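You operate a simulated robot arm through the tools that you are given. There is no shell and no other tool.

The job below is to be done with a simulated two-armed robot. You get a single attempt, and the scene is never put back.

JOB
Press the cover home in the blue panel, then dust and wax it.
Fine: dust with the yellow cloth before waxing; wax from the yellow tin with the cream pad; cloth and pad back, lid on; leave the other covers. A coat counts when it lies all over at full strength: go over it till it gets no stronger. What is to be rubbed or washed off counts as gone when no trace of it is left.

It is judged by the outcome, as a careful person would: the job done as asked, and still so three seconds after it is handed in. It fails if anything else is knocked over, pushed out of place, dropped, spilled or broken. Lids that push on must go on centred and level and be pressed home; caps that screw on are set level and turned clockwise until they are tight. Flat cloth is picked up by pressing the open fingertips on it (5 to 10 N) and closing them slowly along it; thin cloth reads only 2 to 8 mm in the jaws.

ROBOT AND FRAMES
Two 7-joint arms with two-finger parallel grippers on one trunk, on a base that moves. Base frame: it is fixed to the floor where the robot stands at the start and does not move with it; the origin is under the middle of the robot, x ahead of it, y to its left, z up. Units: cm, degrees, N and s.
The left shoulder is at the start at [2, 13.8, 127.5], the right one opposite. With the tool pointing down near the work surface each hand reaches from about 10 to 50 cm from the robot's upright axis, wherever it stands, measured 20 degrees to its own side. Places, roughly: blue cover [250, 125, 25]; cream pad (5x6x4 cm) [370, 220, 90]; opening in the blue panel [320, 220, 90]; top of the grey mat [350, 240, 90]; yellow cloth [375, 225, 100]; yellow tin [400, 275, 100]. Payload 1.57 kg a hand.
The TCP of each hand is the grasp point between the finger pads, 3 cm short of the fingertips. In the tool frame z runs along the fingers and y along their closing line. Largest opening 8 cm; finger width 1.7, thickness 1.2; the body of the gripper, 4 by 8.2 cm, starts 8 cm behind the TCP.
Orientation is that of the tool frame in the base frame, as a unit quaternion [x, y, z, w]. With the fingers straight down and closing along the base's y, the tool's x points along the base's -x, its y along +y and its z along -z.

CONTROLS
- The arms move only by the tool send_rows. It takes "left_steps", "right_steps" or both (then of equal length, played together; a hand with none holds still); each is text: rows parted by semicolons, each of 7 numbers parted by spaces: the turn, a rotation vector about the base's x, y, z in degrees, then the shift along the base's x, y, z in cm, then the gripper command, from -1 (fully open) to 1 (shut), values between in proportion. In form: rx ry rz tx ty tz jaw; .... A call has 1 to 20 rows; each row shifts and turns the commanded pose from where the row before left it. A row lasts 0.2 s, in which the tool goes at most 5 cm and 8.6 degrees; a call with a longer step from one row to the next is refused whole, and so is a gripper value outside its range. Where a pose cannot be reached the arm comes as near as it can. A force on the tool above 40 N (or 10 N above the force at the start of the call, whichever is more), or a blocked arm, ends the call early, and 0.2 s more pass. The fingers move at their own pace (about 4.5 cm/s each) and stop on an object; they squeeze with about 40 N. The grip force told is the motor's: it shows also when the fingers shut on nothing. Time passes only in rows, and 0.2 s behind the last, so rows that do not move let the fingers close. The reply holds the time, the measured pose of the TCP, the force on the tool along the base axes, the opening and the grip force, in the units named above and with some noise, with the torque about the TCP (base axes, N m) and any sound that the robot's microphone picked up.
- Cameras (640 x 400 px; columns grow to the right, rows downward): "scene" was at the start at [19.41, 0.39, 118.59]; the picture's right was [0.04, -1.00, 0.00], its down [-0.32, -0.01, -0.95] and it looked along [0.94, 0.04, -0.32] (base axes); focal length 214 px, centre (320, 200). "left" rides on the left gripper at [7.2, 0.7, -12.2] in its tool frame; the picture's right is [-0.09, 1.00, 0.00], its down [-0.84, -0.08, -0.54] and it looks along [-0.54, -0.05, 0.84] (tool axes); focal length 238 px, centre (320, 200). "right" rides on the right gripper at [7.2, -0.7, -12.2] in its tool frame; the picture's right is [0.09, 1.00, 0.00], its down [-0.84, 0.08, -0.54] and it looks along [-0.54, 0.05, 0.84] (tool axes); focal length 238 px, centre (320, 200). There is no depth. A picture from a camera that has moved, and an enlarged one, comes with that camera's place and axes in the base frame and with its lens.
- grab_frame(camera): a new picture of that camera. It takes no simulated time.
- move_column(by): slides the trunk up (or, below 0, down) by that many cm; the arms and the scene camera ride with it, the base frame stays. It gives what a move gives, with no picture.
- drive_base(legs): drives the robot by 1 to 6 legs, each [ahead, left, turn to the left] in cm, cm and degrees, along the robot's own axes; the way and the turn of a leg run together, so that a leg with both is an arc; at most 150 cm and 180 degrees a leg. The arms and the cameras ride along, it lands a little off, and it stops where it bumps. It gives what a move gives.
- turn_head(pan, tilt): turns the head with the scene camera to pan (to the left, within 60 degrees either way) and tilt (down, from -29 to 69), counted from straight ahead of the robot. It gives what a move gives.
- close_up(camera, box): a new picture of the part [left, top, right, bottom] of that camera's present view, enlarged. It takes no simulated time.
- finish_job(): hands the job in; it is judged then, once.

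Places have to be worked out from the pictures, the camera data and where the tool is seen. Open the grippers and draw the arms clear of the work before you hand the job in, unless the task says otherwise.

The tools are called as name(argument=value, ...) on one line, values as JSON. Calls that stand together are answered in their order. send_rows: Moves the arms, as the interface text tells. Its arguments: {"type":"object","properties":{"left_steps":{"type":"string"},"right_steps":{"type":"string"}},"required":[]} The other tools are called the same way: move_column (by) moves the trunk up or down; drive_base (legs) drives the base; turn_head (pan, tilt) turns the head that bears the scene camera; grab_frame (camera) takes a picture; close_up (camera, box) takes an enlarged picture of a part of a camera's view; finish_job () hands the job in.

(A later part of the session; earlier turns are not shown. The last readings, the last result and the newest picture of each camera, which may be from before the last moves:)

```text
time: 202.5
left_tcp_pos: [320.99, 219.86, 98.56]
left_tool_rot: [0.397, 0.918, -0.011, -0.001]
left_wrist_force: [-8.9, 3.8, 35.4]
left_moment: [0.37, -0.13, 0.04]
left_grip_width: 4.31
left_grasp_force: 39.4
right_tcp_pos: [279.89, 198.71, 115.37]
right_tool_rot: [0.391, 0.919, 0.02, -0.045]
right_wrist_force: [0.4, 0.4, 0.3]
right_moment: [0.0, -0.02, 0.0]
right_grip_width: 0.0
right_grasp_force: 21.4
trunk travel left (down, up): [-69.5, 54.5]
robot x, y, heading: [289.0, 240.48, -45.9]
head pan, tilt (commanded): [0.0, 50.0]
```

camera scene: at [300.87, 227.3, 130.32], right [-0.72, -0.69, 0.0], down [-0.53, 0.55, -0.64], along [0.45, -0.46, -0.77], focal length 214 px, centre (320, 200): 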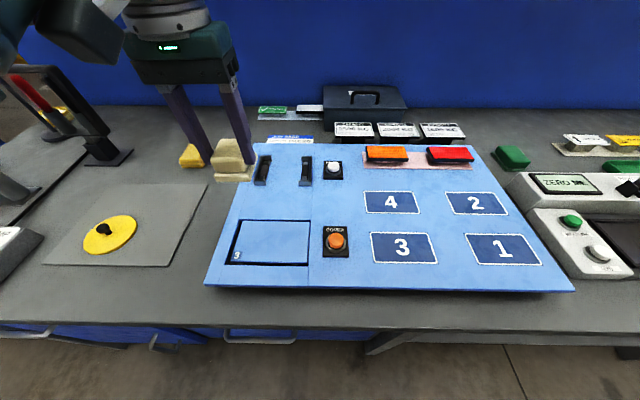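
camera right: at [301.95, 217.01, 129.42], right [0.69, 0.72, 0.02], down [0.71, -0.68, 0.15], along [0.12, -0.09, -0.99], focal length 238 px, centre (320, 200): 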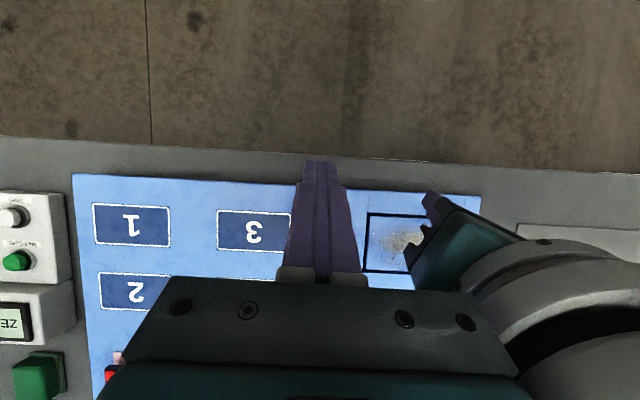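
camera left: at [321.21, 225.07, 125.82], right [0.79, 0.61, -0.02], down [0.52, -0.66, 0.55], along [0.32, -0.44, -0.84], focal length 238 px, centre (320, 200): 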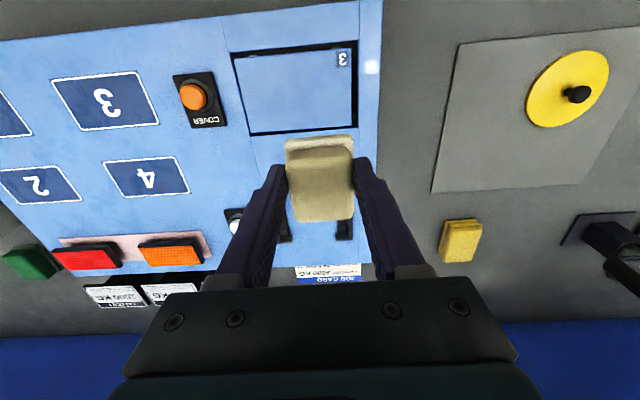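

Force is 35 N; I ease up by 0.17 and begin rubbing sideways along the middle line.

send_rows(left_steps="0 0 0 0 0 0.17 1; 0 0 0 1.1 1.03 0 1; 0 0 0 1.1 1.03 0 1; 0 0 0 1.1 1.03 0 1; 0 0 0 -1.1 -1.03 0 1; 0 0 0 -1.1 -1.03 0 1; 0 0 0 -1.1 -1.03 0 1; 0 0 0 -1.1 -1.03 0 1; 0 0 0 -1.1 -1.03 0 1; 0 0 0 -1.1 -1.03 0 1; 0 0 0 1.1 1.03 0 1; 0 0 0 1.1 1.03 0 1; 0 0 0 1.1 1.03 0 1")

close_up(camera="scene", box=[190, 140, 350, 240])

```text
time: 205.3
left_tcp_pos: [321.08, 220.0, 98.42]
left_tool_rot: [0.397, 0.918, -0.008, -0.001]
left_wrist_force: [-1.0, -1.2, 4.9]
left_moment: [0.0, -0.2, -0.05]
left_grip_width: 4.28
left_grasp_force: 40.0
right_tcp_pos: [279.97, 198.74, 115.45]
right_tool_rot: [0.392, 0.919, 0.019, -0.045]
right_wrist_force: [0.0, 0.1, -1.0]
right_moment: [0.02, -0.02, -0.01]
right_grip_width: 0.01
right_grasp_force: 21.5
trunk travel left (down, up): [-69.5, 54.5]
robot x, y, heading: [288.67, 240.02, -46.1]
head pan, tilt (commanded): [0.0, 50.0]
```

```text
4.00 times, centred on (270, 190) of scene
camera zoom: at [300.89, 227.26, 118.32], right [-0.72, -0.69, 0.0], down [-0.53, 0.55, -0.64], along [0.45, -0.46, -0.77], focal length 858 px, centre (520, 240)
```

zoom: 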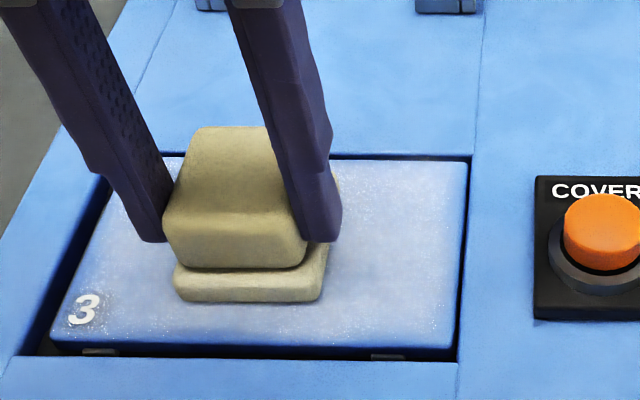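

Wax is laying on. I go over the near and far bands as well.

send_rows(left_steps="0 0 0 -1.1 1.15 0 1; 0 0 0 1.1 1.03 0 1; 0 0 0 1.1 1.03 0 1; 0 0 0 1.1 1.03 0 1; 0 0 0 -1.1 -1.03 0 1; 0 0 0 -1.1 -1.03 0 1; 0 0 0 -1.1 -1.03 0 1; 0 0 0 -1.1 -1.03 0 1; 0 0 0 -1.1 -1.03 0 1; 0 0 0 -1.1 -1.03 0 1; 0 0 0 1 -1.1 0 1; 0 0 0 1 -1.1 0 1; 0 0 0 1.1 1.03 0 1; 0 0 0 1.1 1.03 0 1; 0 0 0 1.1 1.03 0 1; 0 0 0 1.1 1.03 0 1; 0 0 0 1.1 1.03 0 1; 0 0 0 1.1 1.03 0 1; 0 0 0 -1.1 -1.03 0 1; 0 0 0 -1.1 -1.03 0 1")

close_up(camera="scene", box=[190, 140, 350, 240])

```text
time: 209.5
left_tcp_pos: [322.79, 219.9, 98.58]
left_tool_rot: [0.397, 0.918, -0.008, -0.002]
left_wrist_force: [0.0, 0.0, -0.7]
left_moment: [0.0, 0.02, 0.04]
left_grip_width: 4.3
left_grasp_force: 39.7
right_tcp_pos: [279.91, 198.72, 115.39]
right_tool_rot: [0.391, 0.919, 0.02, -0.046]
right_wrist_force: [-1.0, -0.3, -0.3]
right_moment: [-0.03, -0.04, -0.02]
right_grip_width: 0.0
right_grasp_force: 21.1
trunk travel left (down, up): [-69.5, 54.5]
robot x, y, heading: [288.52, 239.68, -46.0]
head pan, tilt (commanded): [0.0, 50.0]
```

```text
4.00 times, centred on (270, 190) of scene
camera zoom: at [300.87, 227.29, 118.32], right [-0.72, -0.69, 0.0], down [-0.53, 0.55, -0.64], along [0.45, -0.46, -0.77], focal length 858 px, centre (520, 240)
```

zoom: 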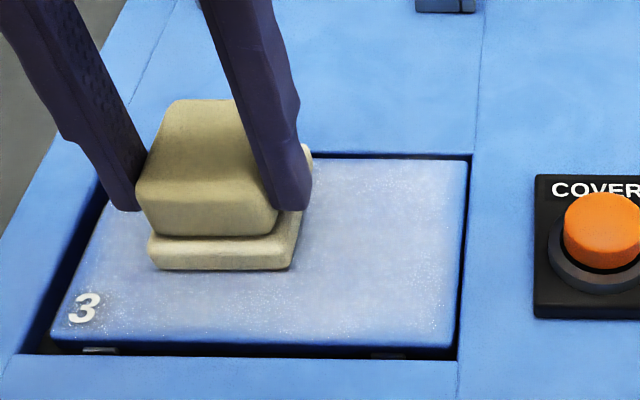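

Contact faded toward the end. I press down 0.12 more and repeat all bands.

send_rows(left_steps="0 0 0 0 0 -0.14 1; 0 0 0 -1.1 -1.03 0 1; 0 0 0 -1.1 -1.03 0 1; 0 0 0 -1.1 -1.03 0 1; 0 0 0 -1.1 -1.03 0 1; 0 0 0 -1.1 1.15 0 1; 0 0 0 1.1 1.03 0 1; 0 0 0 1.1 1.03 0 1; 0 0 0 1.1 1.03 0 1; 0 0 0 1.1 1.03 0 1; 0 0 0 1.1 1.03 0 1; 0 0 0 1.1 1.03 0 1; 0 0 0 -1.1 1.15 0 1; 0 0 0 -1.1 -1.03 0 1; 0 0 0 -1.1 -1.03 0 1; 0 0 0 -1.1 -1.03 0 1; 0 0 0 -1.1 -1.03 0 1; 0 0 0 -1.1 -1.03 0 1; 0 0 0 -1.1 -1.03 0 1")

close_up(camera="scene", box=[190, 140, 350, 240])

```text
time: 213.5
left_tcp_pos: [316.65, 217.97, 98.5]
left_tool_rot: [0.397, 0.918, -0.008, 0.0]
left_wrist_force: [3.6, 4.1, 19.8]
left_moment: [0.55, -0.61, 0.07]
left_grip_width: 4.26
left_grasp_force: 40.5
right_tcp_pos: [280.12, 198.69, 115.44]
right_tool_rot: [0.392, 0.919, 0.02, -0.044]
right_wrist_force: [0.1, 0.2, 0.6]
right_moment: [0.0, 0.01, 0.02]
right_grip_width: 0.0
right_grasp_force: 21.4
trunk travel left (down, up): [-69.5, 54.5]
robot x, y, heading: [288.36, 240.06, -46.0]
head pan, tilt (commanded): [0.0, 50.0]
```

```text
4.00 times, centred on (270, 190) of scene
camera zoom: at [301.02, 227.3, 118.36], right [-0.72, -0.69, 0.0], down [-0.53, 0.55, -0.64], along [0.45, -0.46, -0.77], focal length 858 px, centre (520, 240)
```

zoom: 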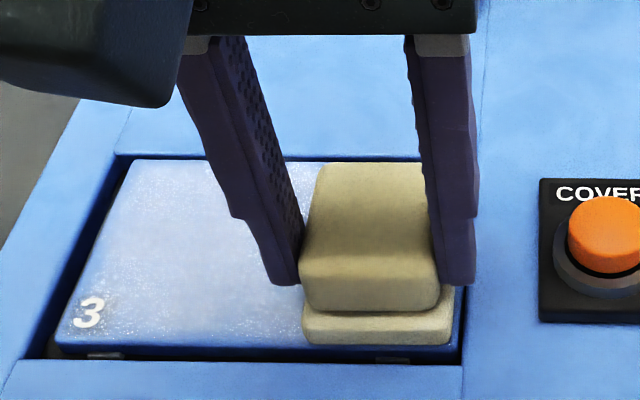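

The coat strengthens. Another full set of strokes in the reverse order.

send_rows(left_steps="0 0 0 1.1 1.03 0 1; 0 0 0 1.1 1.03 0 1; 0 0 0 1.1 1.03 0 1; 0 0 0 1.1 1.03 0 1; 0 0 0 1.1 1.03 0 1; 0 0 0 1.1 1.03 0 1; 0 0 0 1.1 -1.15 0 1; 0 0 0 -1.1 -1.03 0 1; 0 0 0 -1.1 -1.03 0 1; 0 0 0 -1.1 -1.03 0 1; 0 0 0 -1.1 -1.03 0 1; 0 0 0 -1.1 -1.03 0 1; 0 0 0 -1.1 -1.03 0 1; 0 0 0 1.1 -1.15 0 1; 0 0 0 1.1 1.03 0 1; 0 0 0 1.1 1.03 0 1; 0 0 0 1.1 1.03 0 1; 0 0 0 1.1 1.03 0 1; 0 0 0 1.1 1.03 0 1; 0 0 0 1.1 1.03 0 1")

close_up(camera="scene", box=[190, 140, 350, 240])

```text
time: 217.7
left_tcp_pos: [325.06, 221.89, 98.56]
left_tool_rot: [0.398, 0.917, -0.009, -0.001]
left_wrist_force: [-2.6, -1.7, 11.7]
left_moment: [0.11, -0.16, -0.06]
left_grip_width: 4.29
left_grasp_force: 40.2
right_tcp_pos: [280.02, 198.74, 115.51]
right_tool_rot: [0.391, 0.919, 0.02, -0.045]
right_wrist_force: [-0.4, -0.1, -0.3]
right_moment: [0.0, 0.02, 0.0]
right_grip_width: 0.0
right_grasp_force: 21.7
trunk travel left (down, up): [-69.5, 54.5]
robot x, y, heading: [288.57, 240.16, -46.3]
head pan, tilt (commanded): [0.0, 50.0]
```

```text
4.00 times, centred on (270, 190) of scene
camera zoom: at [300.9, 227.23, 118.35], right [-0.72, -0.69, 0.0], down [-0.53, 0.55, -0.64], along [0.45, -0.46, -0.77], focal length 858 px, centre (520, 240)
```

zoom: 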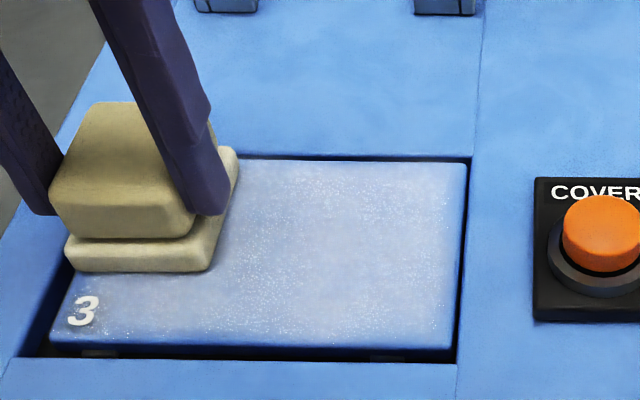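

I repeat the set once more and compare whether the coat still changes.

send_rows(left_steps="0 0 0 -1.1 -1.03 0 1; 0 0 0 -1.1 -1.03 0 1; 0 0 0 -1.1 -1.03 0 1; 0 0 0 -1.1 -1.03 0 1; 0 0 0 -1.1 -1.03 0 1; 0 0 0 -1.1 -1.03 0 1; 0 0 0 -1.1 1.15 0 1; 0 0 0 1.1 1.03 0 1; 0 0 0 1.1 1.03 0 1; 0 0 0 1.1 1.03 0 1; 0 0 0 1.1 1.03 0 1; 0 0 0 1.1 1.03 0 1; 0 0 0 1.1 1.03 0 1; 0 0 0 -1.1 1.15 0 1; 0 0 0 -1.1 -1.03 0 1; 0 0 0 -1.1 -1.03 0 1; 0 0 0 -1.1 -1.03 0 1; 0 0 0 -1.1 -1.03 0 1; 0 0 0 -1.1 -1.03 0 1; 0 0 0 -1.1 -1.03 0 1")

```text
time: 221.9
left_tcp_pos: [316.3, 218.08, 98.53]
left_tool_rot: [0.397, 0.918, -0.009, -0.003]
left_wrist_force: [1.4, 1.3, 7.1]
left_moment: [0.16, -0.27, 0.02]
left_grip_width: 4.27
left_grasp_force: 40.3
right_tcp_pos: [279.83, 198.71, 115.36]
right_tool_rot: [0.391, 0.919, 0.021, -0.044]
right_wrist_force: [-0.4, -1.5, 0.4]
right_moment: [0.0, 0.04, 0.0]
right_grip_width: 0.01
right_grasp_force: 21.6
trunk travel left (down, up): [-69.5, 54.5]
robot x, y, heading: [288.4, 240.15, -46.1]
head pan, tilt (commanded): [0.0, 50.0]
```

I lift the pad off to the left and look at the whole cover.

send_rows(left_steps="0 0 0 0 0 0.5 1; 0 0 0 0 0 2 1; 0 0 0 2.4 2.2 3 1; 0 0 0 2.4 2.2 2 1; 0 0 0 2.4 2.2 0 1; 0 0 0 2.4 2.2 0 1; 0 0 0 2.4 2.2 0 1; 0 0 0 0 0 0 1")

close_up(camera="scene", box=[190, 140, 350, 240])

grab_frame(camera="left")

```text
time: 223.7
left_tcp_pos: [328.2, 229.19, 105.76]
left_tool_rot: [0.398, 0.918, -0.009, -0.002]
left_wrist_force: [-0.1, 0.3, -1.2]
left_moment: [0.0, -0.01, 0.0]
left_grip_width: 4.3
left_grasp_force: 39.7
right_tcp_pos: [279.91, 198.77, 115.47]
right_tool_rot: [0.392, 0.919, 0.019, -0.045]
right_wrist_force: [0.6, -0.1, -0.2]
right_moment: [0.0, 0.02, 0.01]
right_grip_width: 0.01
right_grasp_force: 21.4
trunk travel left (down, up): [-69.5, 54.5]
robot x, y, heading: [288.54, 239.72, -46.3]
head pan, tilt (commanded): [0.0, 50.0]
```

```text
4.00 times, centred on (270, 190) of scene
camera zoom: at [300.87, 227.3, 118.32], right [-0.72, -0.69, 0.0], down [-0.53, 0.55, -0.64], along [0.45, -0.46, -0.77], focal length 858 px, centre (520, 240)
```

zoom: 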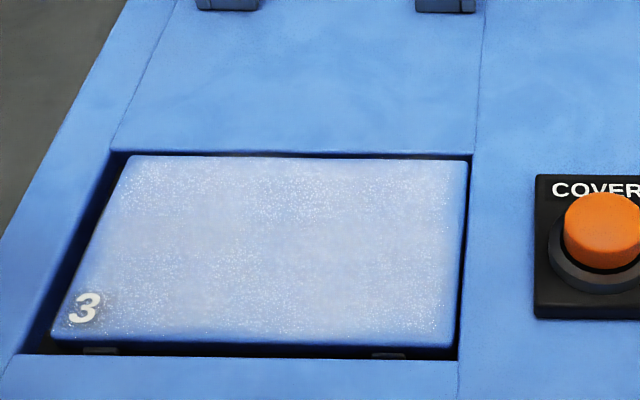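

```text
taken
camera left: at [323.93, 234.96, 118.05], right [0.79, 0.61, -0.02], down [0.52, -0.66, 0.55], along [0.32, -0.44, -0.84], focal length 238 px, centre (320, 200)
```

left: 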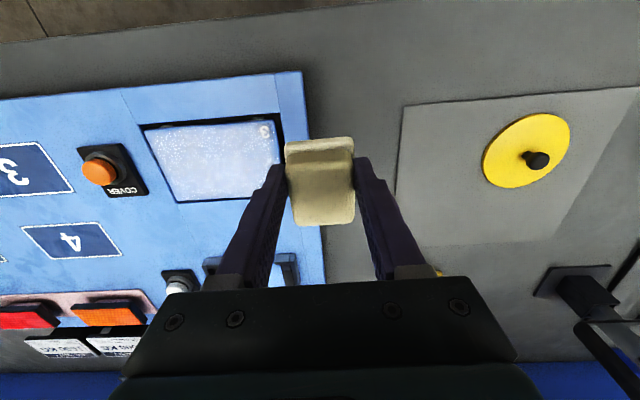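

Coverage is nearly complete, but the right and front margins look a bit thinner. I return over the cover and work the margins explicitly.

send_rows(left_steps="0 0 0 -2.54 -2.26 0 1; 0 0 0 -2.54 -2.26 0 1; 0 0 0 -2.54 -2.26 0 1; 0 0 0 -2.54 -2.26 0 1; 0 0 0 -2.54 -2.26 0 1; 0 0 0 0 0 -3 1; 0 0 0 0 0 -2.5 1; 0 0 0 0 0 -1.2 1; 0 0 0 0 0 -0.4 1; 0 0 0 0 0 -0.15 1; 0 0 0 0 0 0 1")

```text
time: 226.1
left_tcp_pos: [315.5, 217.65, 98.55]
left_tool_rot: [0.397, 0.918, -0.008, -0.002]
left_wrist_force: [0.0, 0.8, -0.1]
left_moment: [0.04, 0.01, -0.03]
left_grip_width: 4.29
left_grasp_force: 40.2
right_tcp_pos: [279.88, 198.76, 115.3]
right_tool_rot: [0.391, 0.919, 0.019, -0.046]
right_wrist_force: [-0.2, 0.8, -0.3]
right_moment: [0.02, -0.01, 0.03]
right_grip_width: 0.0
right_grasp_force: 20.8
trunk travel left (down, up): [-69.5, 54.5]
robot x, y, heading: [288.37, 239.6, -46.0]
head pan, tilt (commanded): [0.0, 50.0]
```

Just above contact; I press down and run along the margins.

send_rows(left_steps="0 0 0 0 0 -0.17 1; 0 0 0 0.94 -1 0 1; 0 0 0 0.94 -1 0 1; 0 0 0 0.94 -1 0 1; 0 0 0 1.23 1.15 0 1; 0 0 0 1.23 1.15 0 1; 0 0 0 1.23 1.15 0 1; 0 0 0 1.23 1.15 0 1; 0 0 0 1.23 1.15 0 1; 0 0 0 1.23 1.15 0 1; 0 0 0 -0.94 1 0 1; 0 0 0 -0.94 1 0 1; 0 0 0 -0.94 1 0 1; 0 0 0 -1.23 -1.15 0 1; 0 0 0 -1.23 -1.15 0 1; 0 0 0 -1.23 -1.15 0 1; 0 0 0 -1.23 -1.15 0 1; 0 0 0 -1.23 -1.15 0 1; 0 0 0 -1.23 -1.15 0 1")

close_up(camera="scene", box=[190, 140, 350, 240])

```text
time: 230.1
left_tcp_pos: [315.67, 217.7, 98.5]
left_tool_rot: [0.396, 0.918, -0.008, -0.001]
left_wrist_force: [-0.3, 0.2, -0.5]
left_moment: [-0.01, 0.0, 0.0]
left_grip_width: 4.29
left_grasp_force: 39.9
right_tcp_pos: [279.92, 198.7, 115.36]
right_tool_rot: [0.392, 0.919, 0.019, -0.045]
right_wrist_force: [-0.7, -0.5, -0.2]
right_moment: [0.03, 0.0, -0.01]
right_grip_width: 0.02
right_grasp_force: 21.1
trunk travel left (down, up): [-69.5, 54.5]
robot x, y, heading: [288.3, 240.05, -46.3]
head pan, tilt (commanded): [0.0, 50.0]
```

```text
4.00 times, centred on (270, 190) of scene
camera zoom: at [300.87, 227.29, 118.32], right [-0.72, -0.69, 0.0], down [-0.53, 0.55, -0.64], along [0.45, -0.46, -0.77], focal length 858 px, centre (520, 240)
```

zoom: 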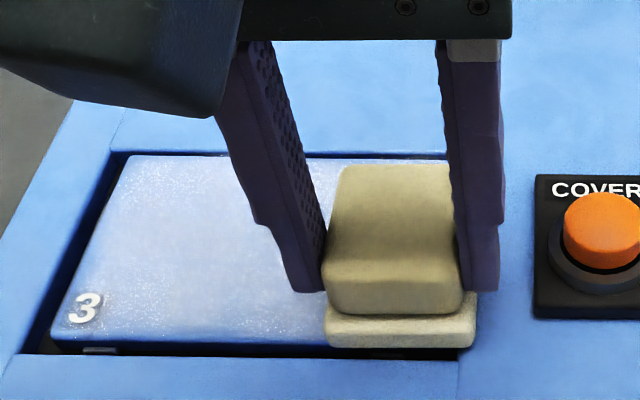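

No force at the moment, so I lower in small increments to restore about 10 N.

send_rows(left_steps="0 0 0 0 0 -0.08 1; 0 0 0 0 0 -0.06 1; 0 0 0 0 0 0 1")

```text
time: 230.9
left_tcp_pos: [315.68, 217.74, 98.35]
left_tool_rot: [0.398, 0.917, -0.009, -0.001]
left_wrist_force: [-4.2, 2.9, 18.5]
left_moment: [0.36, -0.15, 0.09]
left_grip_width: 4.29
left_grasp_force: 39.9
right_tcp_pos: [279.83, 198.79, 115.42]
right_tool_rot: [0.391, 0.919, 0.019, -0.044]
right_wrist_force: [0.0, 0.7, 0.5]
right_moment: [-0.02, 0.0, 0.0]
right_grip_width: 0.0
right_grasp_force: 21.3
trunk travel left (down, up): [-69.5, 54.5]
robot x, y, heading: [288.46, 240.1, -46.2]
head pan, tilt (commanded): [0.0, 50.0]
```

18 N now. I run the margins again with this pressure.

send_rows(left_steps="0 0 0 0.94 -1 0 1; 0 0 0 0.94 -1 0 1; 0 0 0 0.94 -1 0 1; 0 0 0 1.23 1.15 0 1; 0 0 0 1.23 1.15 0 1; 0 0 0 1.23 1.15 0 1; 0 0 0 1.23 1.15 0 1; 0 0 0 1.23 1.15 0 1; 0 0 0 1.23 1.15 0 1; 0 0 0 -0.94 1 0 1; 0 0 0 -0.94 1 0 1; 0 0 0 -0.94 1 0 1; 0 0 0 -1.23 -1.15 0 1; 0 0 0 -1.23 -1.15 0 1; 0 0 0 -1.23 -1.15 0 1; 0 0 0 -1.23 -1.15 0 1; 0 0 0 -1.23 -1.15 0 1; 0 0 0 -1.23 -1.15 0 1; 0 0 0 0.94 -1 0 1; 0 0 0 0.94 -1 0 1")

close_up(camera="scene", box=[190, 140, 350, 240])

```text
time: 235.1
left_tcp_pos: [317.43, 215.63, 98.36]
left_tool_rot: [0.398, 0.917, -0.011, -0.002]
left_wrist_force: [-6.2, 6.3, 28.3]
left_moment: [0.63, 0.02, 0.12]
left_grip_width: 4.29
left_grasp_force: 39.8
right_tcp_pos: [280.01, 198.75, 115.39]
right_tool_rot: [0.392, 0.919, 0.02, -0.045]
right_wrist_force: [-0.1, -0.1, -0.8]
right_moment: [0.0, 0.02, 0.0]
right_grip_width: 0.0
right_grasp_force: 21.2
trunk travel left (down, up): [-69.5, 54.5]
robot x, y, heading: [288.43, 240.11, -46.0]
head pan, tilt (commanded): [0.0, 50.0]
```

```text
4.00 times, centred on (270, 190) of scene
camera zoom: at [300.9, 227.29, 118.36], right [-0.72, -0.69, 0.0], down [-0.53, 0.55, -0.64], along [0.45, -0.46, -0.77], focal length 858 px, centre (520, 240)
```

zoom: 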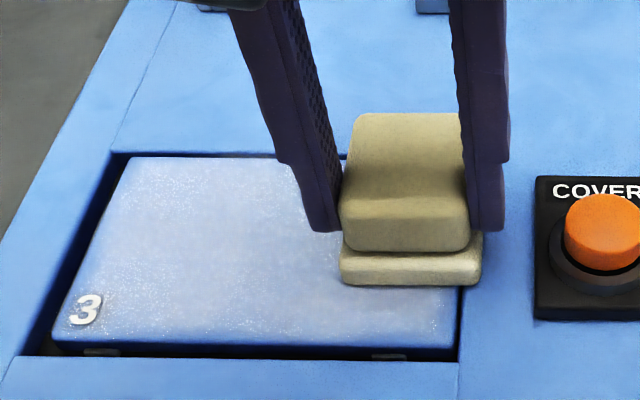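

I lift off and view again to compare strength.

send_rows(left_steps="0 0 0 0 0 0.5 1; 0 0 0 0 0 2 1; 0 0 0 2.4 2.2 3 1; 0 0 0 2.4 2.2 2 1; 0 0 0 2.4 2.2 0 1; 0 0 0 2.4 2.2 0 1; 0 0 0 2 1.9 0 1; 0 0 0 0 0 0 1")

close_up(camera="scene", box=[190, 140, 350, 240])

```text
time: 236.9
left_tcp_pos: [329.16, 226.59, 105.55]
left_tool_rot: [0.398, 0.917, -0.008, -0.001]
left_wrist_force: [-0.4, 0.5, -0.8]
left_moment: [-0.01, -0.02, 0.0]
left_grip_width: 4.3
left_grasp_force: 40.0
right_tcp_pos: [279.91, 198.72, 115.37]
right_tool_rot: [0.391, 0.919, 0.019, -0.046]
right_wrist_force: [-0.9, -0.8, 0.1]
right_moment: [-0.01, 0.0, 0.01]
right_grip_width: 0.01
right_grasp_force: 21.5
trunk travel left (down, up): [-69.5, 54.5]
robot x, y, heading: [288.63, 239.94, -45.9]
head pan, tilt (commanded): [0.0, 50.0]
```

```text
4.00 times, centred on (270, 190) of scene
camera zoom: at [300.87, 227.3, 118.32], right [-0.72, -0.69, 0.0], down [-0.53, 0.55, -0.64], along [0.45, -0.46, -0.77], focal length 858 px, centre (520, 240)
```

zoom: 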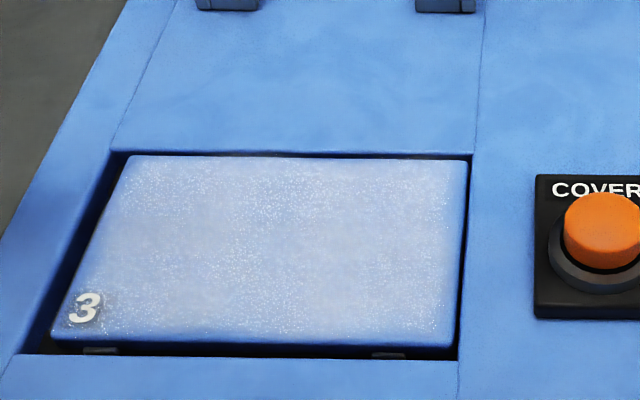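

The coat is even; to find out if it gets any stronger I re-dip. First I bring the hand in front, raise the trunk, and drive back to the tin.

send_rows(left_steps="0 0 0 -2 -1.9 0 1; 0 0 0 -2 -1.9 0 1; 0 0 0 -2 -1.9 0 1; 0 0 0 0 0 0 1")

move_column(by=10)

drive_base(legs=[[-23, 0, -0.6], [0, 86, 0], [27, 0, 0]])

grab_frame(camera="scene")

grab_frame(camera="left")

```text
time: 237.9
left_tcp_pos: [323.02, 220.7, 105.88]
left_tool_rot: [0.397, 0.918, -0.009, -0.002]
left_wrist_force: [0.1, -0.2, -1.3]
left_moment: [0.01, -0.01, 0.03]
left_grip_width: 4.29
left_grasp_force: 39.8
right_tcp_pos: [279.84, 198.83, 115.31]
right_tool_rot: [0.392, 0.919, 0.02, -0.046]
right_wrist_force: [0.4, -0.5, 1.0]
right_moment: [0.01, -0.01, 0.0]
right_grip_width: 0.0
right_grasp_force: 22.0
trunk travel left (down, up): [-69.5, 54.5]
robot x, y, heading: [288.48, 240.36, -46.0]
head pan, tilt (commanded): [0.0, 50.0]
```

```text
time: 239.2
left_tcp_pos: [323.05, 220.79, 115.75]
left_tool_rot: [0.397, 0.918, -0.009, -0.001]
left_wrist_force: [0.1, 0.5, -0.8]
left_moment: [-0.01, -0.02, -0.02]
left_grip_width: 4.28
left_grasp_force: 40.4
right_tcp_pos: [279.81, 198.82, 125.26]
right_tool_rot: [0.391, 0.919, 0.019, -0.046]
right_wrist_force: [-0.6, 0.0, -0.4]
right_moment: [-0.03, 0.04, 0.02]
right_grip_width: 0.01
right_grasp_force: 21.1
trunk travel left (down, up): [-79.5, 44.5]
robot x, y, heading: [288.45, 240.29, -46.1]
head pan, tilt (commanded): [0.0, 50.0]
```

```text
time: 246.6
left_tcp_pos: [388.58, 274.67, 115.77]
left_tool_rot: [0.406, 0.914, -0.009, -0.002]
left_wrist_force: [-0.2, 0.8, -0.7]
left_moment: [-0.03, -0.02, -0.01]
left_grip_width: 4.28
left_grasp_force: 40.3
right_tcp_pos: [344.95, 253.53, 125.39]
right_tool_rot: [0.399, 0.916, 0.02, -0.046]
right_wrist_force: [-0.5, 0.1, -0.3]
right_moment: [-0.03, 0.01, 0.03]
right_grip_width: 0.0
right_grasp_force: 21.4
trunk travel left (down, up): [-79.5, 44.5]
robot x, y, heading: [354.43, 294.66, -47.1]
head pan, tilt (commanded): [0.0, 50.0]
```

```text
taken
camera scene: at [366.47, 281.71, 128.32], right [-0.73, -0.68, 0.0], down [-0.52, 0.56, -0.64], along [0.44, -0.47, -0.77], focal length 214 px, centre (320, 200)
```

scene: 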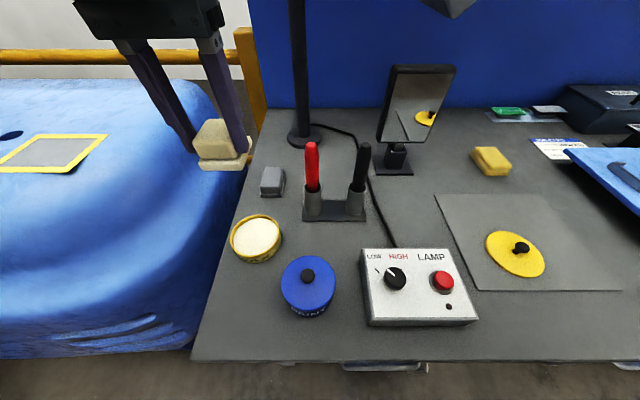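

```text
taken
camera left: at [384.34, 280.66, 127.94], right [0.8, 0.6, -0.02], down [0.51, -0.67, 0.55], along [0.32, -0.44, -0.84], focal length 238 px, centre (320, 200)
```

left: 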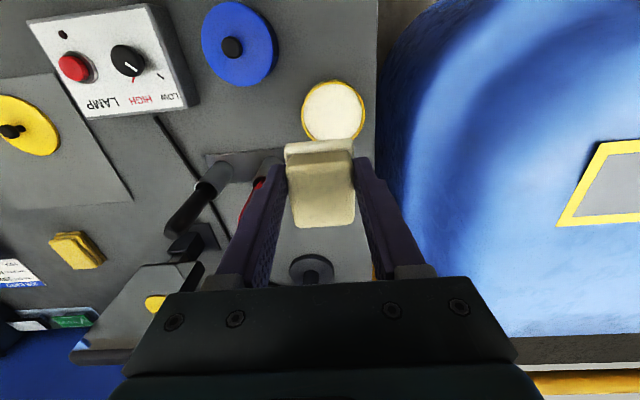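

For this dip I set the TCP 1.2 cm nearer so the pad's underside is centred in the tin. Moving there, then lowering the trunk.

send_rows(left_steps="0 0 0 0.56 0.59 0 1; 0 0 0 0.56 0.59 0 1; 0 0 0 0 0 0 1")

move_column(by=-10)

send_rows(left_steps="0 0 0 0 0 -3 1; 0 0 0 0 0 -3 1; 0 0 0 0 0 -1.5 1; 0 0 0 0 0 -0.5 1; 0 0 0 0 0 0 1")

close_up(camera="scene", box=[180, 140, 340, 260])

grab_frame(camera="left")

```text
time: 247.4
left_tcp_pos: [389.65, 275.91, 115.85]
left_tool_rot: [0.406, 0.914, -0.008, -0.002]
left_wrist_force: [-0.4, 0.1, -0.7]
left_moment: [-0.01, -0.01, -0.05]
left_grip_width: 4.27
left_grasp_force: 39.8
right_tcp_pos: [344.98, 253.54, 125.43]
right_tool_rot: [0.4, 0.915, 0.02, -0.046]
right_wrist_force: [-0.5, 0.3, 0.5]
right_moment: [0.0, 0.02, -0.03]
right_grip_width: 0.03
right_grasp_force: 21.2
trunk travel left (down, up): [-79.5, 44.5]
robot x, y, heading: [354.3, 294.66, -47.0]
head pan, tilt (commanded): [0.0, 50.0]
```

```text
time: 248.8
left_tcp_pos: [389.53, 275.94, 105.85]
left_tool_rot: [0.406, 0.914, -0.008, -0.002]
left_wrist_force: [0.3, 0.3, -0.4]
left_moment: [0.04, 0.02, -0.04]
left_grip_width: 4.3
left_grasp_force: 39.7
right_tcp_pos: [344.97, 253.59, 115.48]
right_tool_rot: [0.399, 0.915, 0.019, -0.046]
right_wrist_force: [0.3, 0.7, -0.1]
right_moment: [0.0, 0.02, 0.0]
right_grip_width: 0.0
right_grasp_force: 21.1
trunk travel left (down, up): [-69.5, 54.5]
robot x, y, heading: [354.44, 294.59, -47.4]
head pan, tilt (commanded): [0.0, 50.0]
```

```text
time: 249.9
left_tcp_pos: [389.52, 275.81, 97.68]
left_tool_rot: [0.406, 0.914, -0.008, -0.002]
left_wrist_force: [-0.2, -0.4, -0.6]
left_moment: [0.01, -0.02, 0.0]
left_grip_width: 4.26
left_grasp_force: 40.1
right_tcp_pos: [344.99, 253.62, 115.32]
right_tool_rot: [0.398, 0.916, 0.02, -0.046]
right_wrist_force: [-0.8, 0.4, 0.0]
right_moment: [0.02, 0.03, -0.03]
right_grip_width: 0.0
right_grasp_force: 21.9
trunk travel left (down, up): [-69.5, 54.5]
robot x, y, heading: [354.27, 294.64, -47.3]
head pan, tilt (commanded): [0.0, 50.0]
```

```text
3.33 times, centred on (260, 200) of scene
camera zoom: at [366.47, 281.71, 118.32], right [-0.73, -0.68, 0.0], down [-0.52, 0.56, -0.64], along [0.44, -0.47, -0.77], focal length 715 px, centre (520, 200)
```

zoom: 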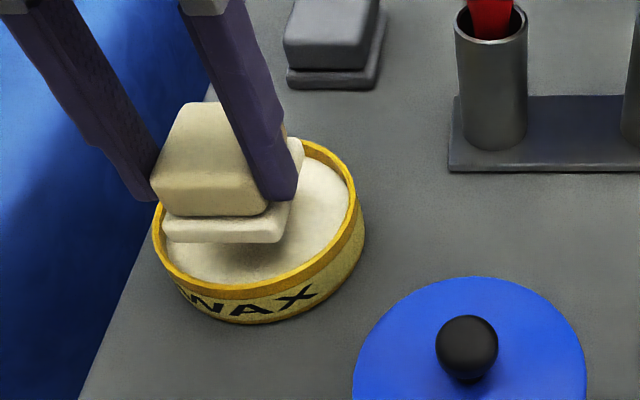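

```text
taken
camera left: at [385.3, 281.7, 109.85], right [0.8, 0.6, -0.02], down [0.51, -0.67, 0.55], along [0.32, -0.44, -0.84], focal length 238 px, centre (320, 200)
```

left: 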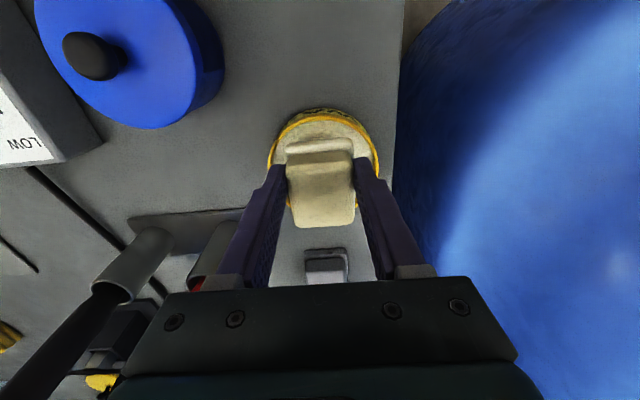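

Pad is nearly centred; I nudge slightly toward the tin's middle and lower into contact.

send_rows(left_steps="0 0 0 -0.4 0.1 0 1; 0 0 0 0 0 -0.6 1; 0 0 0 0 0 -0.4 1; 0 0 0 0 0 -0.3 1; 0 0 0 0 0 -0.2 1; 0 0 0 0 0 0 1")

```text
time: 251.3
left_tcp_pos: [389.06, 276.04, 96.24]
left_tool_rot: [0.406, 0.914, -0.009, -0.002]
left_wrist_force: [-0.1, -0.8, -0.7]
left_moment: [0.03, 0.01, 0.02]
left_grip_width: 4.26
left_grasp_force: 40.0
right_tcp_pos: [344.92, 253.6, 115.3]
right_tool_rot: [0.399, 0.916, 0.02, -0.045]
right_wrist_force: [0.2, -0.9, 0.1]
right_moment: [0.01, 0.01, 0.0]
right_grip_width: 0.0
right_grasp_force: 20.9
trunk travel left (down, up): [-69.5, 54.5]
robot x, y, heading: [354.55, 294.94, -47.2]
head pan, tilt (commanded): [0.0, 50.0]
```

No contact yet; further down in small steps.

send_rows(left_steps="0 0 0 0 0 -0.2 1; 0 0 0 0 0 -0.2 1; 0 0 0 0 0 -0.15 1; 0 0 0 0 0 -0.15 1; 0 0 0 0 0 -0.1 1; 0 0 0 0 0 0 1")

close_up(camera="scene", box=[180, 140, 340, 260])

```text
time: 252.8
left_tcp_pos: [389.49, 275.71, 95.58]
left_tool_rot: [0.406, 0.914, -0.009, 0.0]
left_wrist_force: [-3.6, -1.9, 33.5]
left_moment: [0.69, 0.06, 0.03]
left_grip_width: 4.34
left_grasp_force: 39.9
right_tcp_pos: [345.16, 253.51, 115.4]
right_tool_rot: [0.401, 0.915, 0.02, -0.044]
right_wrist_force: [-0.3, -0.9, -0.3]
right_moment: [0.0, -0.02, -0.01]
right_grip_width: 0.01
right_grasp_force: 21.5
trunk travel left (down, up): [-69.5, 54.5]
robot x, y, heading: [354.24, 294.99, -47.0]
head pan, tilt (commanded): [0.0, 50.0]
```

```text
3.33 times, centred on (260, 200) of scene
camera zoom: at [366.59, 281.59, 118.37], right [-0.73, -0.68, 0.0], down [-0.52, 0.56, -0.64], along [0.44, -0.47, -0.76], focal length 715 px, centre (520, 200)
```

zoom: 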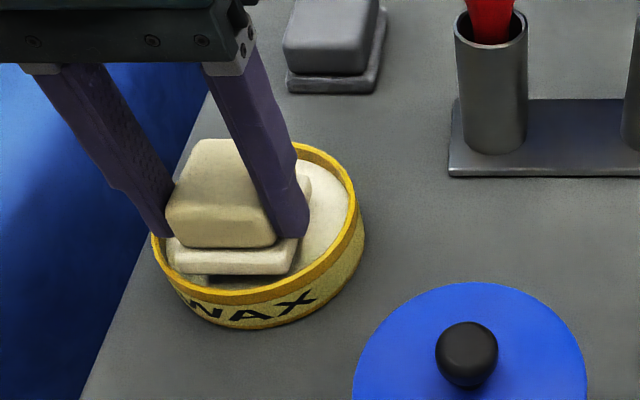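

The flange's near-left corner seems to catch the rim. I lift, shift a little away (forward/right), and try again.

send_rows(left_steps="0 0 0 0 0 0.5 1; 0 0 0 0 0 0.7 1; 0 0 0 0.5 -0.5 0 1; 0 0 0 0 -0.3 0 1; 0 0 0 0 0 0 1")

close_up(camera="scene", box=[180, 140, 340, 260])

close_up(camera="left", box=[240, 80, 400, 240])

```text
time: 253.9
left_tcp_pos: [389.84, 275.2, 96.61]
left_tool_rot: [0.406, 0.914, -0.009, -0.003]
left_wrist_force: [0.8, -0.2, -0.7]
left_moment: [0.03, 0.01, 0.0]
left_grip_width: 4.3
left_grasp_force: 40.3
right_tcp_pos: [345.02, 253.38, 115.35]
right_tool_rot: [0.399, 0.915, 0.02, -0.045]
right_wrist_force: [-0.2, -0.1, -0.1]
right_moment: [-0.03, 0.01, -0.01]
right_grip_width: 0.0
right_grasp_force: 21.4
trunk travel left (down, up): [-69.5, 54.5]
robot x, y, heading: [354.18, 294.66, -47.0]
head pan, tilt (commanded): [0.0, 50.0]
```

```text
3.33 times, centred on (260, 200) of scene
camera zoom: at [366.47, 281.71, 118.32], right [-0.73, -0.68, 0.0], down [-0.52, 0.56, -0.64], along [0.44, -0.47, -0.77], focal length 715 px, centre (520, 200)
```

zoom: 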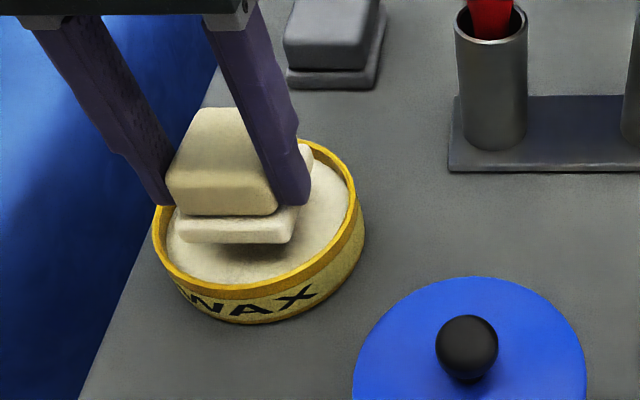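

```text
2.50 times, centred on (320, 160) of left
camera zoom: at [385.61, 281.1, 108.76], right [0.8, 0.6, -0.02], down [0.51, -0.67, 0.55], along [0.32, -0.45, -0.84], focal length 596 px, centre (320, 300)
```

zoom: 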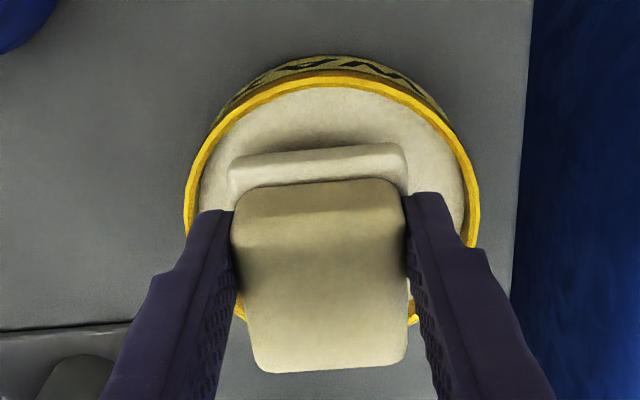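

The wrist view shows the pad within the rim, needing only ~0.3 cm correction. I adjust and lower again.

send_rows(left_steps="0 0 0 0.05 0.25 0 1; 0 0 0 0 0 -0.4 1; 0 0 0 0 0 -0.3 1; 0 0 0 0 0 -0.2 1; 0 0 0 0 0 -0.15 1; 0 0 0 0 0 0 1")

close_up(camera="left", box=[240, 80, 400, 240])

```text
time: 255.3
left_tcp_pos: [389.65, 275.43, 95.48]
left_tool_rot: [0.405, 0.914, -0.008, -0.002]
left_wrist_force: [0.8, 0.1, -1.0]
left_moment: [0.0, 0.01, 0.01]
left_grip_width: 4.28
left_grasp_force: 40.1
right_tcp_pos: [345.04, 253.62, 115.4]
right_tool_rot: [0.399, 0.916, 0.019, -0.046]
right_wrist_force: [-0.9, -0.9, -0.2]
right_moment: [-0.01, -0.04, 0.01]
right_grip_width: 0.0
right_grasp_force: 21.1
trunk travel left (down, up): [-69.5, 54.5]
robot x, y, heading: [354.12, 294.52, -47.1]
head pan, tilt (commanded): [0.0, 50.0]
```

```text
2.50 times, centred on (320, 160) of left
camera zoom: at [385.59, 281.38, 107.68], right [0.8, 0.6, -0.02], down [0.51, -0.67, 0.55], along [0.32, -0.44, -0.84], focal length 596 px, centre (320, 300)
```

zoom: 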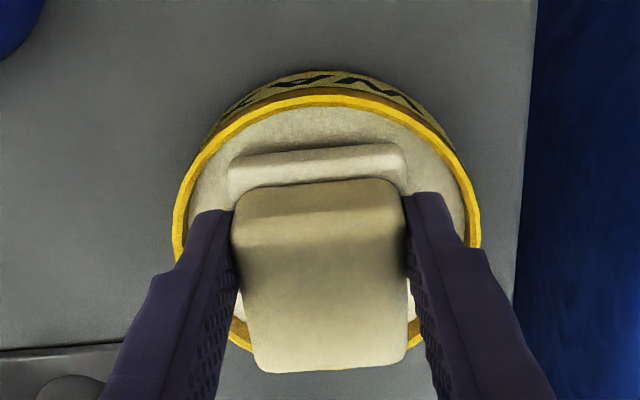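

Now it goes lower without touching, well inside the rim. Continuing down to the wax.

send_rows(left_steps="0 0 0 0 0 -0.2 1; 0 0 0 0 0 -0.2 1; 0 0 0 0 0 -0.15 1; 0 0 0 0 0 -0.15 1; 0 0 0 0 0 -0.1 1; 0 0 0 0 0 0 1")

```text
time: 256.8
left_tcp_pos: [389.69, 275.41, 94.93]
left_tool_rot: [0.406, 0.914, -0.009, 0.0]
left_wrist_force: [-2.5, 1.2, 14.2]
left_moment: [-0.09, -0.52, 0.04]
left_grip_width: 4.3
left_grasp_force: 39.8
right_tcp_pos: [344.94, 253.56, 115.39]
right_tool_rot: [0.4, 0.915, 0.02, -0.045]
right_wrist_force: [0.8, 1.5, 0.5]
right_moment: [-0.03, 0.0, -0.01]
right_grip_width: 0.0
right_grasp_force: 20.9
trunk travel left (down, up): [-69.5, 54.5]
robot x, y, heading: [354.48, 294.7, -47.2]
head pan, tilt (commanded): [0.0, 50.0]
```

Contact with the wax at TCP 94.93, 14 N. A short dwell and then straight up.

send_rows(left_steps="0 0 0 0 0 0 1; 0 0 0 0 0 0 1; 0 0 0 0 0 0 1; 0 0 0 0 0 0.2 1; 0 0 0 0 0 0.6 1; 0 0 0 0 0 1.5 1; 0 0 0 0 0 2.5 1; 0 0 0 0 0 3 1; 0 0 0 0 0 2 1; 0 0 0 0 0 0 1")

close_up(camera="scene", box=[180, 100, 340, 260])

```text
time: 258.9
left_tcp_pos: [389.65, 275.47, 104.59]
left_tool_rot: [0.406, 0.914, -0.008, -0.002]
left_wrist_force: [0.6, 0.2, -0.3]
left_moment: [0.02, 0.0, 0.01]
left_grip_width: 4.3
left_grasp_force: 40.3
right_tcp_pos: [344.85, 253.56, 115.48]
right_tool_rot: [0.399, 0.916, 0.019, -0.046]
right_wrist_force: [0.2, 0.3, 0.4]
right_moment: [-0.02, -0.01, 0.02]
right_grip_width: 0.0
right_grasp_force: 21.7
trunk travel left (down, up): [-69.5, 54.5]
robot x, y, heading: [354.41, 295.08, -47.4]
head pan, tilt (commanded): [0.0, 50.0]
```

```text
2.50 times, centred on (260, 180) of scene
camera zoom: at [366.48, 281.71, 118.32], right [-0.73, -0.68, 0.0], down [-0.52, 0.56, -0.64], along [0.44, -0.47, -0.77], focal length 536 px, centre (470, 250)
```

zoom: 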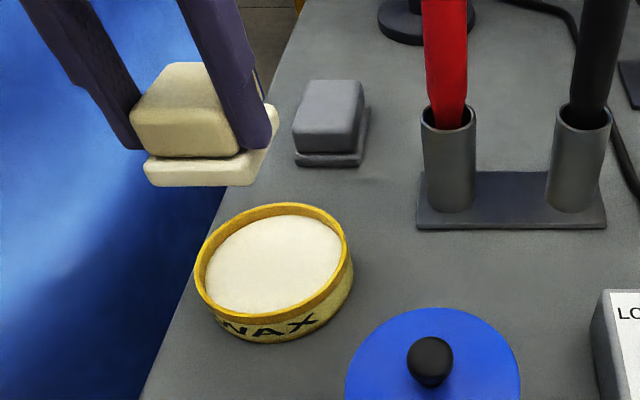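

Good dip. Back to the cover stance.

move_column(by=10)

drive_base(legs=[[-27, 0, 0.5], [0, -85.5, 0], [23, 0, 0]])

move_column(by=-10)

grab_frame(camera="left")

close_up(camera="scene", box=[190, 120, 370, 250])

```text
time: 260.3
left_tcp_pos: [389.76, 275.53, 114.56]
left_tool_rot: [0.405, 0.914, -0.009, -0.002]
left_wrist_force: [1.0, -0.5, -0.3]
left_moment: [-0.02, -0.02, 0.05]
left_grip_width: 4.28
left_grasp_force: 39.7
right_tcp_pos: [344.99, 253.54, 125.41]
right_tool_rot: [0.399, 0.916, 0.02, -0.046]
right_wrist_force: [0.3, 0.5, -0.1]
right_moment: [-0.05, -0.03, -0.02]
right_grip_width: 0.0
right_grasp_force: 21.1
trunk travel left (down, up): [-79.5, 44.5]
robot x, y, heading: [354.45, 294.96, -47.2]
head pan, tilt (commanded): [0.0, 50.0]
```

```text
time: 267.6
left_tcp_pos: [327.85, 220.92, 114.53]
left_tool_rot: [0.384, 0.923, -0.007, -0.003]
left_wrist_force: [0.7, 0.5, -0.2]
left_moment: [-0.01, -0.01, 0.0]
left_grip_width: 4.29
left_grasp_force: 39.7
right_tcp_pos: [284.03, 197.12, 125.34]
right_tool_rot: [0.379, 0.924, 0.019, -0.046]
right_wrist_force: [0.9, -0.4, 0.0]
right_moment: [-0.01, 0.02, 0.03]
right_grip_width: 0.0
right_grasp_force: 21.6
trunk travel left (down, up): [-79.5, 44.5]
robot x, y, heading: [292.22, 238.41, -44.8]
head pan, tilt (commanded): [0.0, 50.0]
```

```text
time: 268.9
left_tcp_pos: [327.93, 220.89, 104.59]
left_tool_rot: [0.384, 0.923, -0.009, -0.002]
left_wrist_force: [-0.8, 0.7, -0.3]
left_moment: [0.01, 0.04, 0.01]
left_grip_width: 4.28
left_grasp_force: 39.3
right_tcp_pos: [284.2, 197.07, 115.41]
right_tool_rot: [0.379, 0.924, 0.019, -0.046]
right_wrist_force: [0.5, -0.3, 0.2]
right_moment: [0.02, 0.01, 0.0]
right_grip_width: 0.0
right_grasp_force: 21.5
trunk travel left (down, up): [-69.5, 54.5]
robot x, y, heading: [291.98, 238.92, -44.5]
head pan, tilt (commanded): [0.0, 50.0]
```

```text
taken
camera left: at [323.45, 226.62, 116.77], right [0.77, 0.63, -0.02], down [0.54, -0.64, 0.55], along [0.34, -0.43, -0.84], focal length 238 px, centre (320, 200)
```

left: 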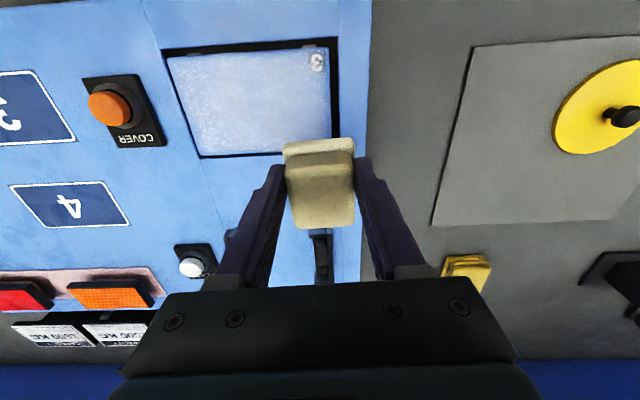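

```text
3.08 times, centred on (280, 185) of scene
camera zoom: at [304.39, 226.1, 118.32], right [-0.7, -0.71, 0.0], down [-0.55, 0.54, -0.64], along [0.46, -0.45, -0.77], focal length 660 px, centre (443, 246)
```

zoom: 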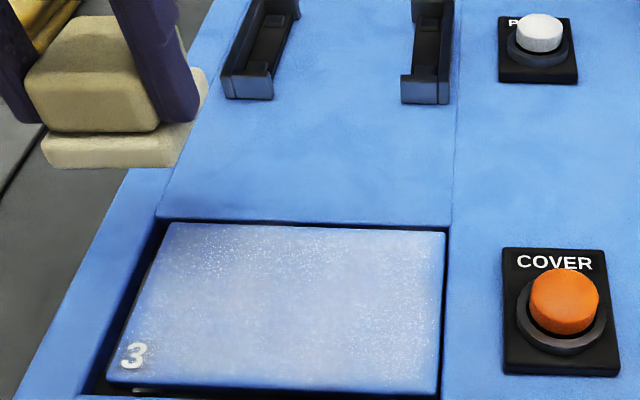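

Back at the cover. I re-square the tool, move over the centre and lower to contact.

send_rows(left_steps="0 0 -0.8 -1.75 -0.24 0 1; 0 0 -0.8 -1.75 -0.24 0 1; 0 0 0 -1.75 -0.24 0 1; 0 0 0 -1.75 -0.22 0 1; 0 0 0 0 0 -3 1; 0 0 0 0 0 -1.6 1; 0 0 0 0 0 -0.8 1; 0 0 0 0 0 -0.3 1; 0 0 0 0 0 -0.15 1; 0 0 0 0 0 -0.1 1; 0 0 0 0 0 0 1")

```text
time: 271.3
left_tcp_pos: [320.87, 219.9, 98.57]
left_tool_rot: [0.398, 0.917, -0.009, -0.003]
left_wrist_force: [0.0, -0.3, -0.6]
left_moment: [0.01, 0.0, 0.01]
left_grip_width: 4.25
left_grasp_force: 40.0
right_tcp_pos: [284.06, 197.01, 115.36]
right_tool_rot: [0.379, 0.924, 0.019, -0.047]
right_wrist_force: [0.1, 0.2, -0.6]
right_moment: [0.01, -0.02, -0.02]
right_grip_width: 0.01
right_grasp_force: 21.3
trunk travel left (down, up): [-69.5, 54.5]
robot x, y, heading: [291.83, 238.49, -44.6]
head pan, tilt (commanded): [0.0, 50.0]
```

Almost touching; a bit lower to get about 10 N.

send_rows(left_steps="0 0 0 0 0 -0.1 1; 0 0 0 0 0 -0.08 1; 0 0 0 0 0 0 1")

```text
time: 272.1
left_tcp_pos: [320.94, 219.92, 98.46]
left_tool_rot: [0.398, 0.918, -0.008, -0.003]
left_wrist_force: [0.3, 0.5, -0.3]
left_moment: [0.01, -0.01, -0.01]
left_grip_width: 4.29
left_grasp_force: 40.0
right_tcp_pos: [284.19, 197.07, 115.39]
right_tool_rot: [0.379, 0.924, 0.018, -0.045]
right_wrist_force: [1.2, 0.0, 1.5]
right_moment: [0.01, -0.02, 0.0]
right_grip_width: 0.0
right_grasp_force: 21.3
trunk travel left (down, up): [-69.5, 54.5]
robot x, y, heading: [291.59, 238.55, -44.6]
head pan, tilt (commanded): [0.0, 50.0]
```

send_rows(left_steps="0 0 0 0 0 -0.08 1; 0 0 0 0 0 -0.08 1; 0 0 0 0 0 -0.06 1; 0 0 0 0 0 0 1")

```text
time: 273.1
left_tcp_pos: [320.91, 219.82, 98.23]
left_tool_rot: [0.398, 0.917, -0.01, -0.002]
left_wrist_force: [-0.1, 0.1, 1.0]
left_moment: [-0.02, -0.14, 0.01]
left_grip_width: 4.32
left_grasp_force: 40.0
right_tcp_pos: [284.1, 197.02, 115.3]
right_tool_rot: [0.379, 0.924, 0.02, -0.046]
right_wrist_force: [0.9, -0.1, -0.2]
right_moment: [-0.01, -0.01, -0.02]
right_grip_width: 0.01
right_grasp_force: 21.3
trunk travel left (down, up): [-69.5, 54.5]
robot x, y, heading: [291.73, 237.95, -44.6]
head pan, tilt (commanded): [0.0, 50.0]
```

Contact begins at 98.23. I add a little pressure and sweep the middle band and then the near band.

send_rows(left_steps="0 0 0 0 0 -0.09 1; 0 0 0 1.14 1.07 0 1; 0 0 0 1.14 1.07 0 1; 0 0 0 1.14 1.07 0 1; 0 0 0 -1.14 -1.07 0 1; 0 0 0 -1.14 -1.07 0 1; 0 0 0 -1.14 -1.07 0 1; 0 0 0 -1.14 -1.07 0 1; 0 0 0 -1.14 -1.07 0 1; 0 0 0 -1.14 -1.07 0 1; 0 0 0 -0.4 -0.35 0 1; 0 0 0 -1.3 1.4 0 1; 0 0 0 1.14 1.07 0 1; 0 0 0 1.14 1.07 0 1; 0 0 0 1.14 1.07 0 1; 0 0 0 1.14 1.07 0 1; 0 0 0 1.14 1.07 0 1; 0 0 0 1.14 1.07 0 1")

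close_up(camera="scene", box=[190, 140, 370, 270])

```text
time: 276.9
left_tcp_pos: [322.52, 224.16, 98.21]
left_tool_rot: [0.397, 0.918, -0.009, -0.002]
left_wrist_force: [-0.4, -4.2, 12.3]
left_moment: [-0.27, -0.52, -0.12]
left_grip_width: 4.29
left_grasp_force: 40.0
right_tcp_pos: [284.23, 196.94, 115.43]
right_tool_rot: [0.379, 0.924, 0.018, -0.046]
right_wrist_force: [-0.6, -1.4, -0.5]
right_moment: [0.02, 0.01, 0.0]
right_grip_width: 0.01
right_grasp_force: 21.6
trunk travel left (down, up): [-69.5, 54.5]
robot x, y, heading: [291.72, 238.25, -44.7]
head pan, tilt (commanded): [0.0, 50.0]
```

```text
3.08 times, centred on (280, 205) of scene
camera zoom: at [304.43, 226.03, 118.34], right [-0.7, -0.71, 0.0], down [-0.54, 0.54, -0.64], along [0.46, -0.45, -0.77], focal length 660 px, centre (443, 185)
```

zoom: 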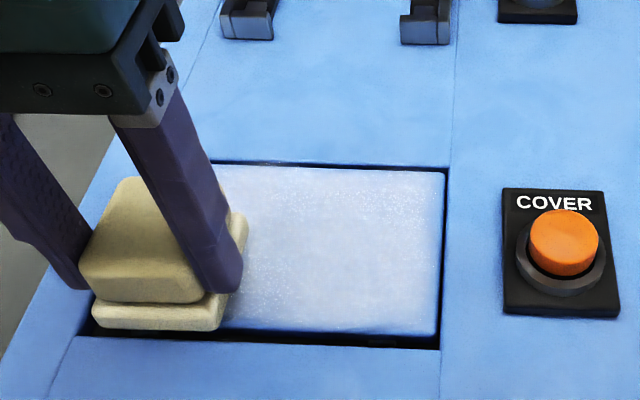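

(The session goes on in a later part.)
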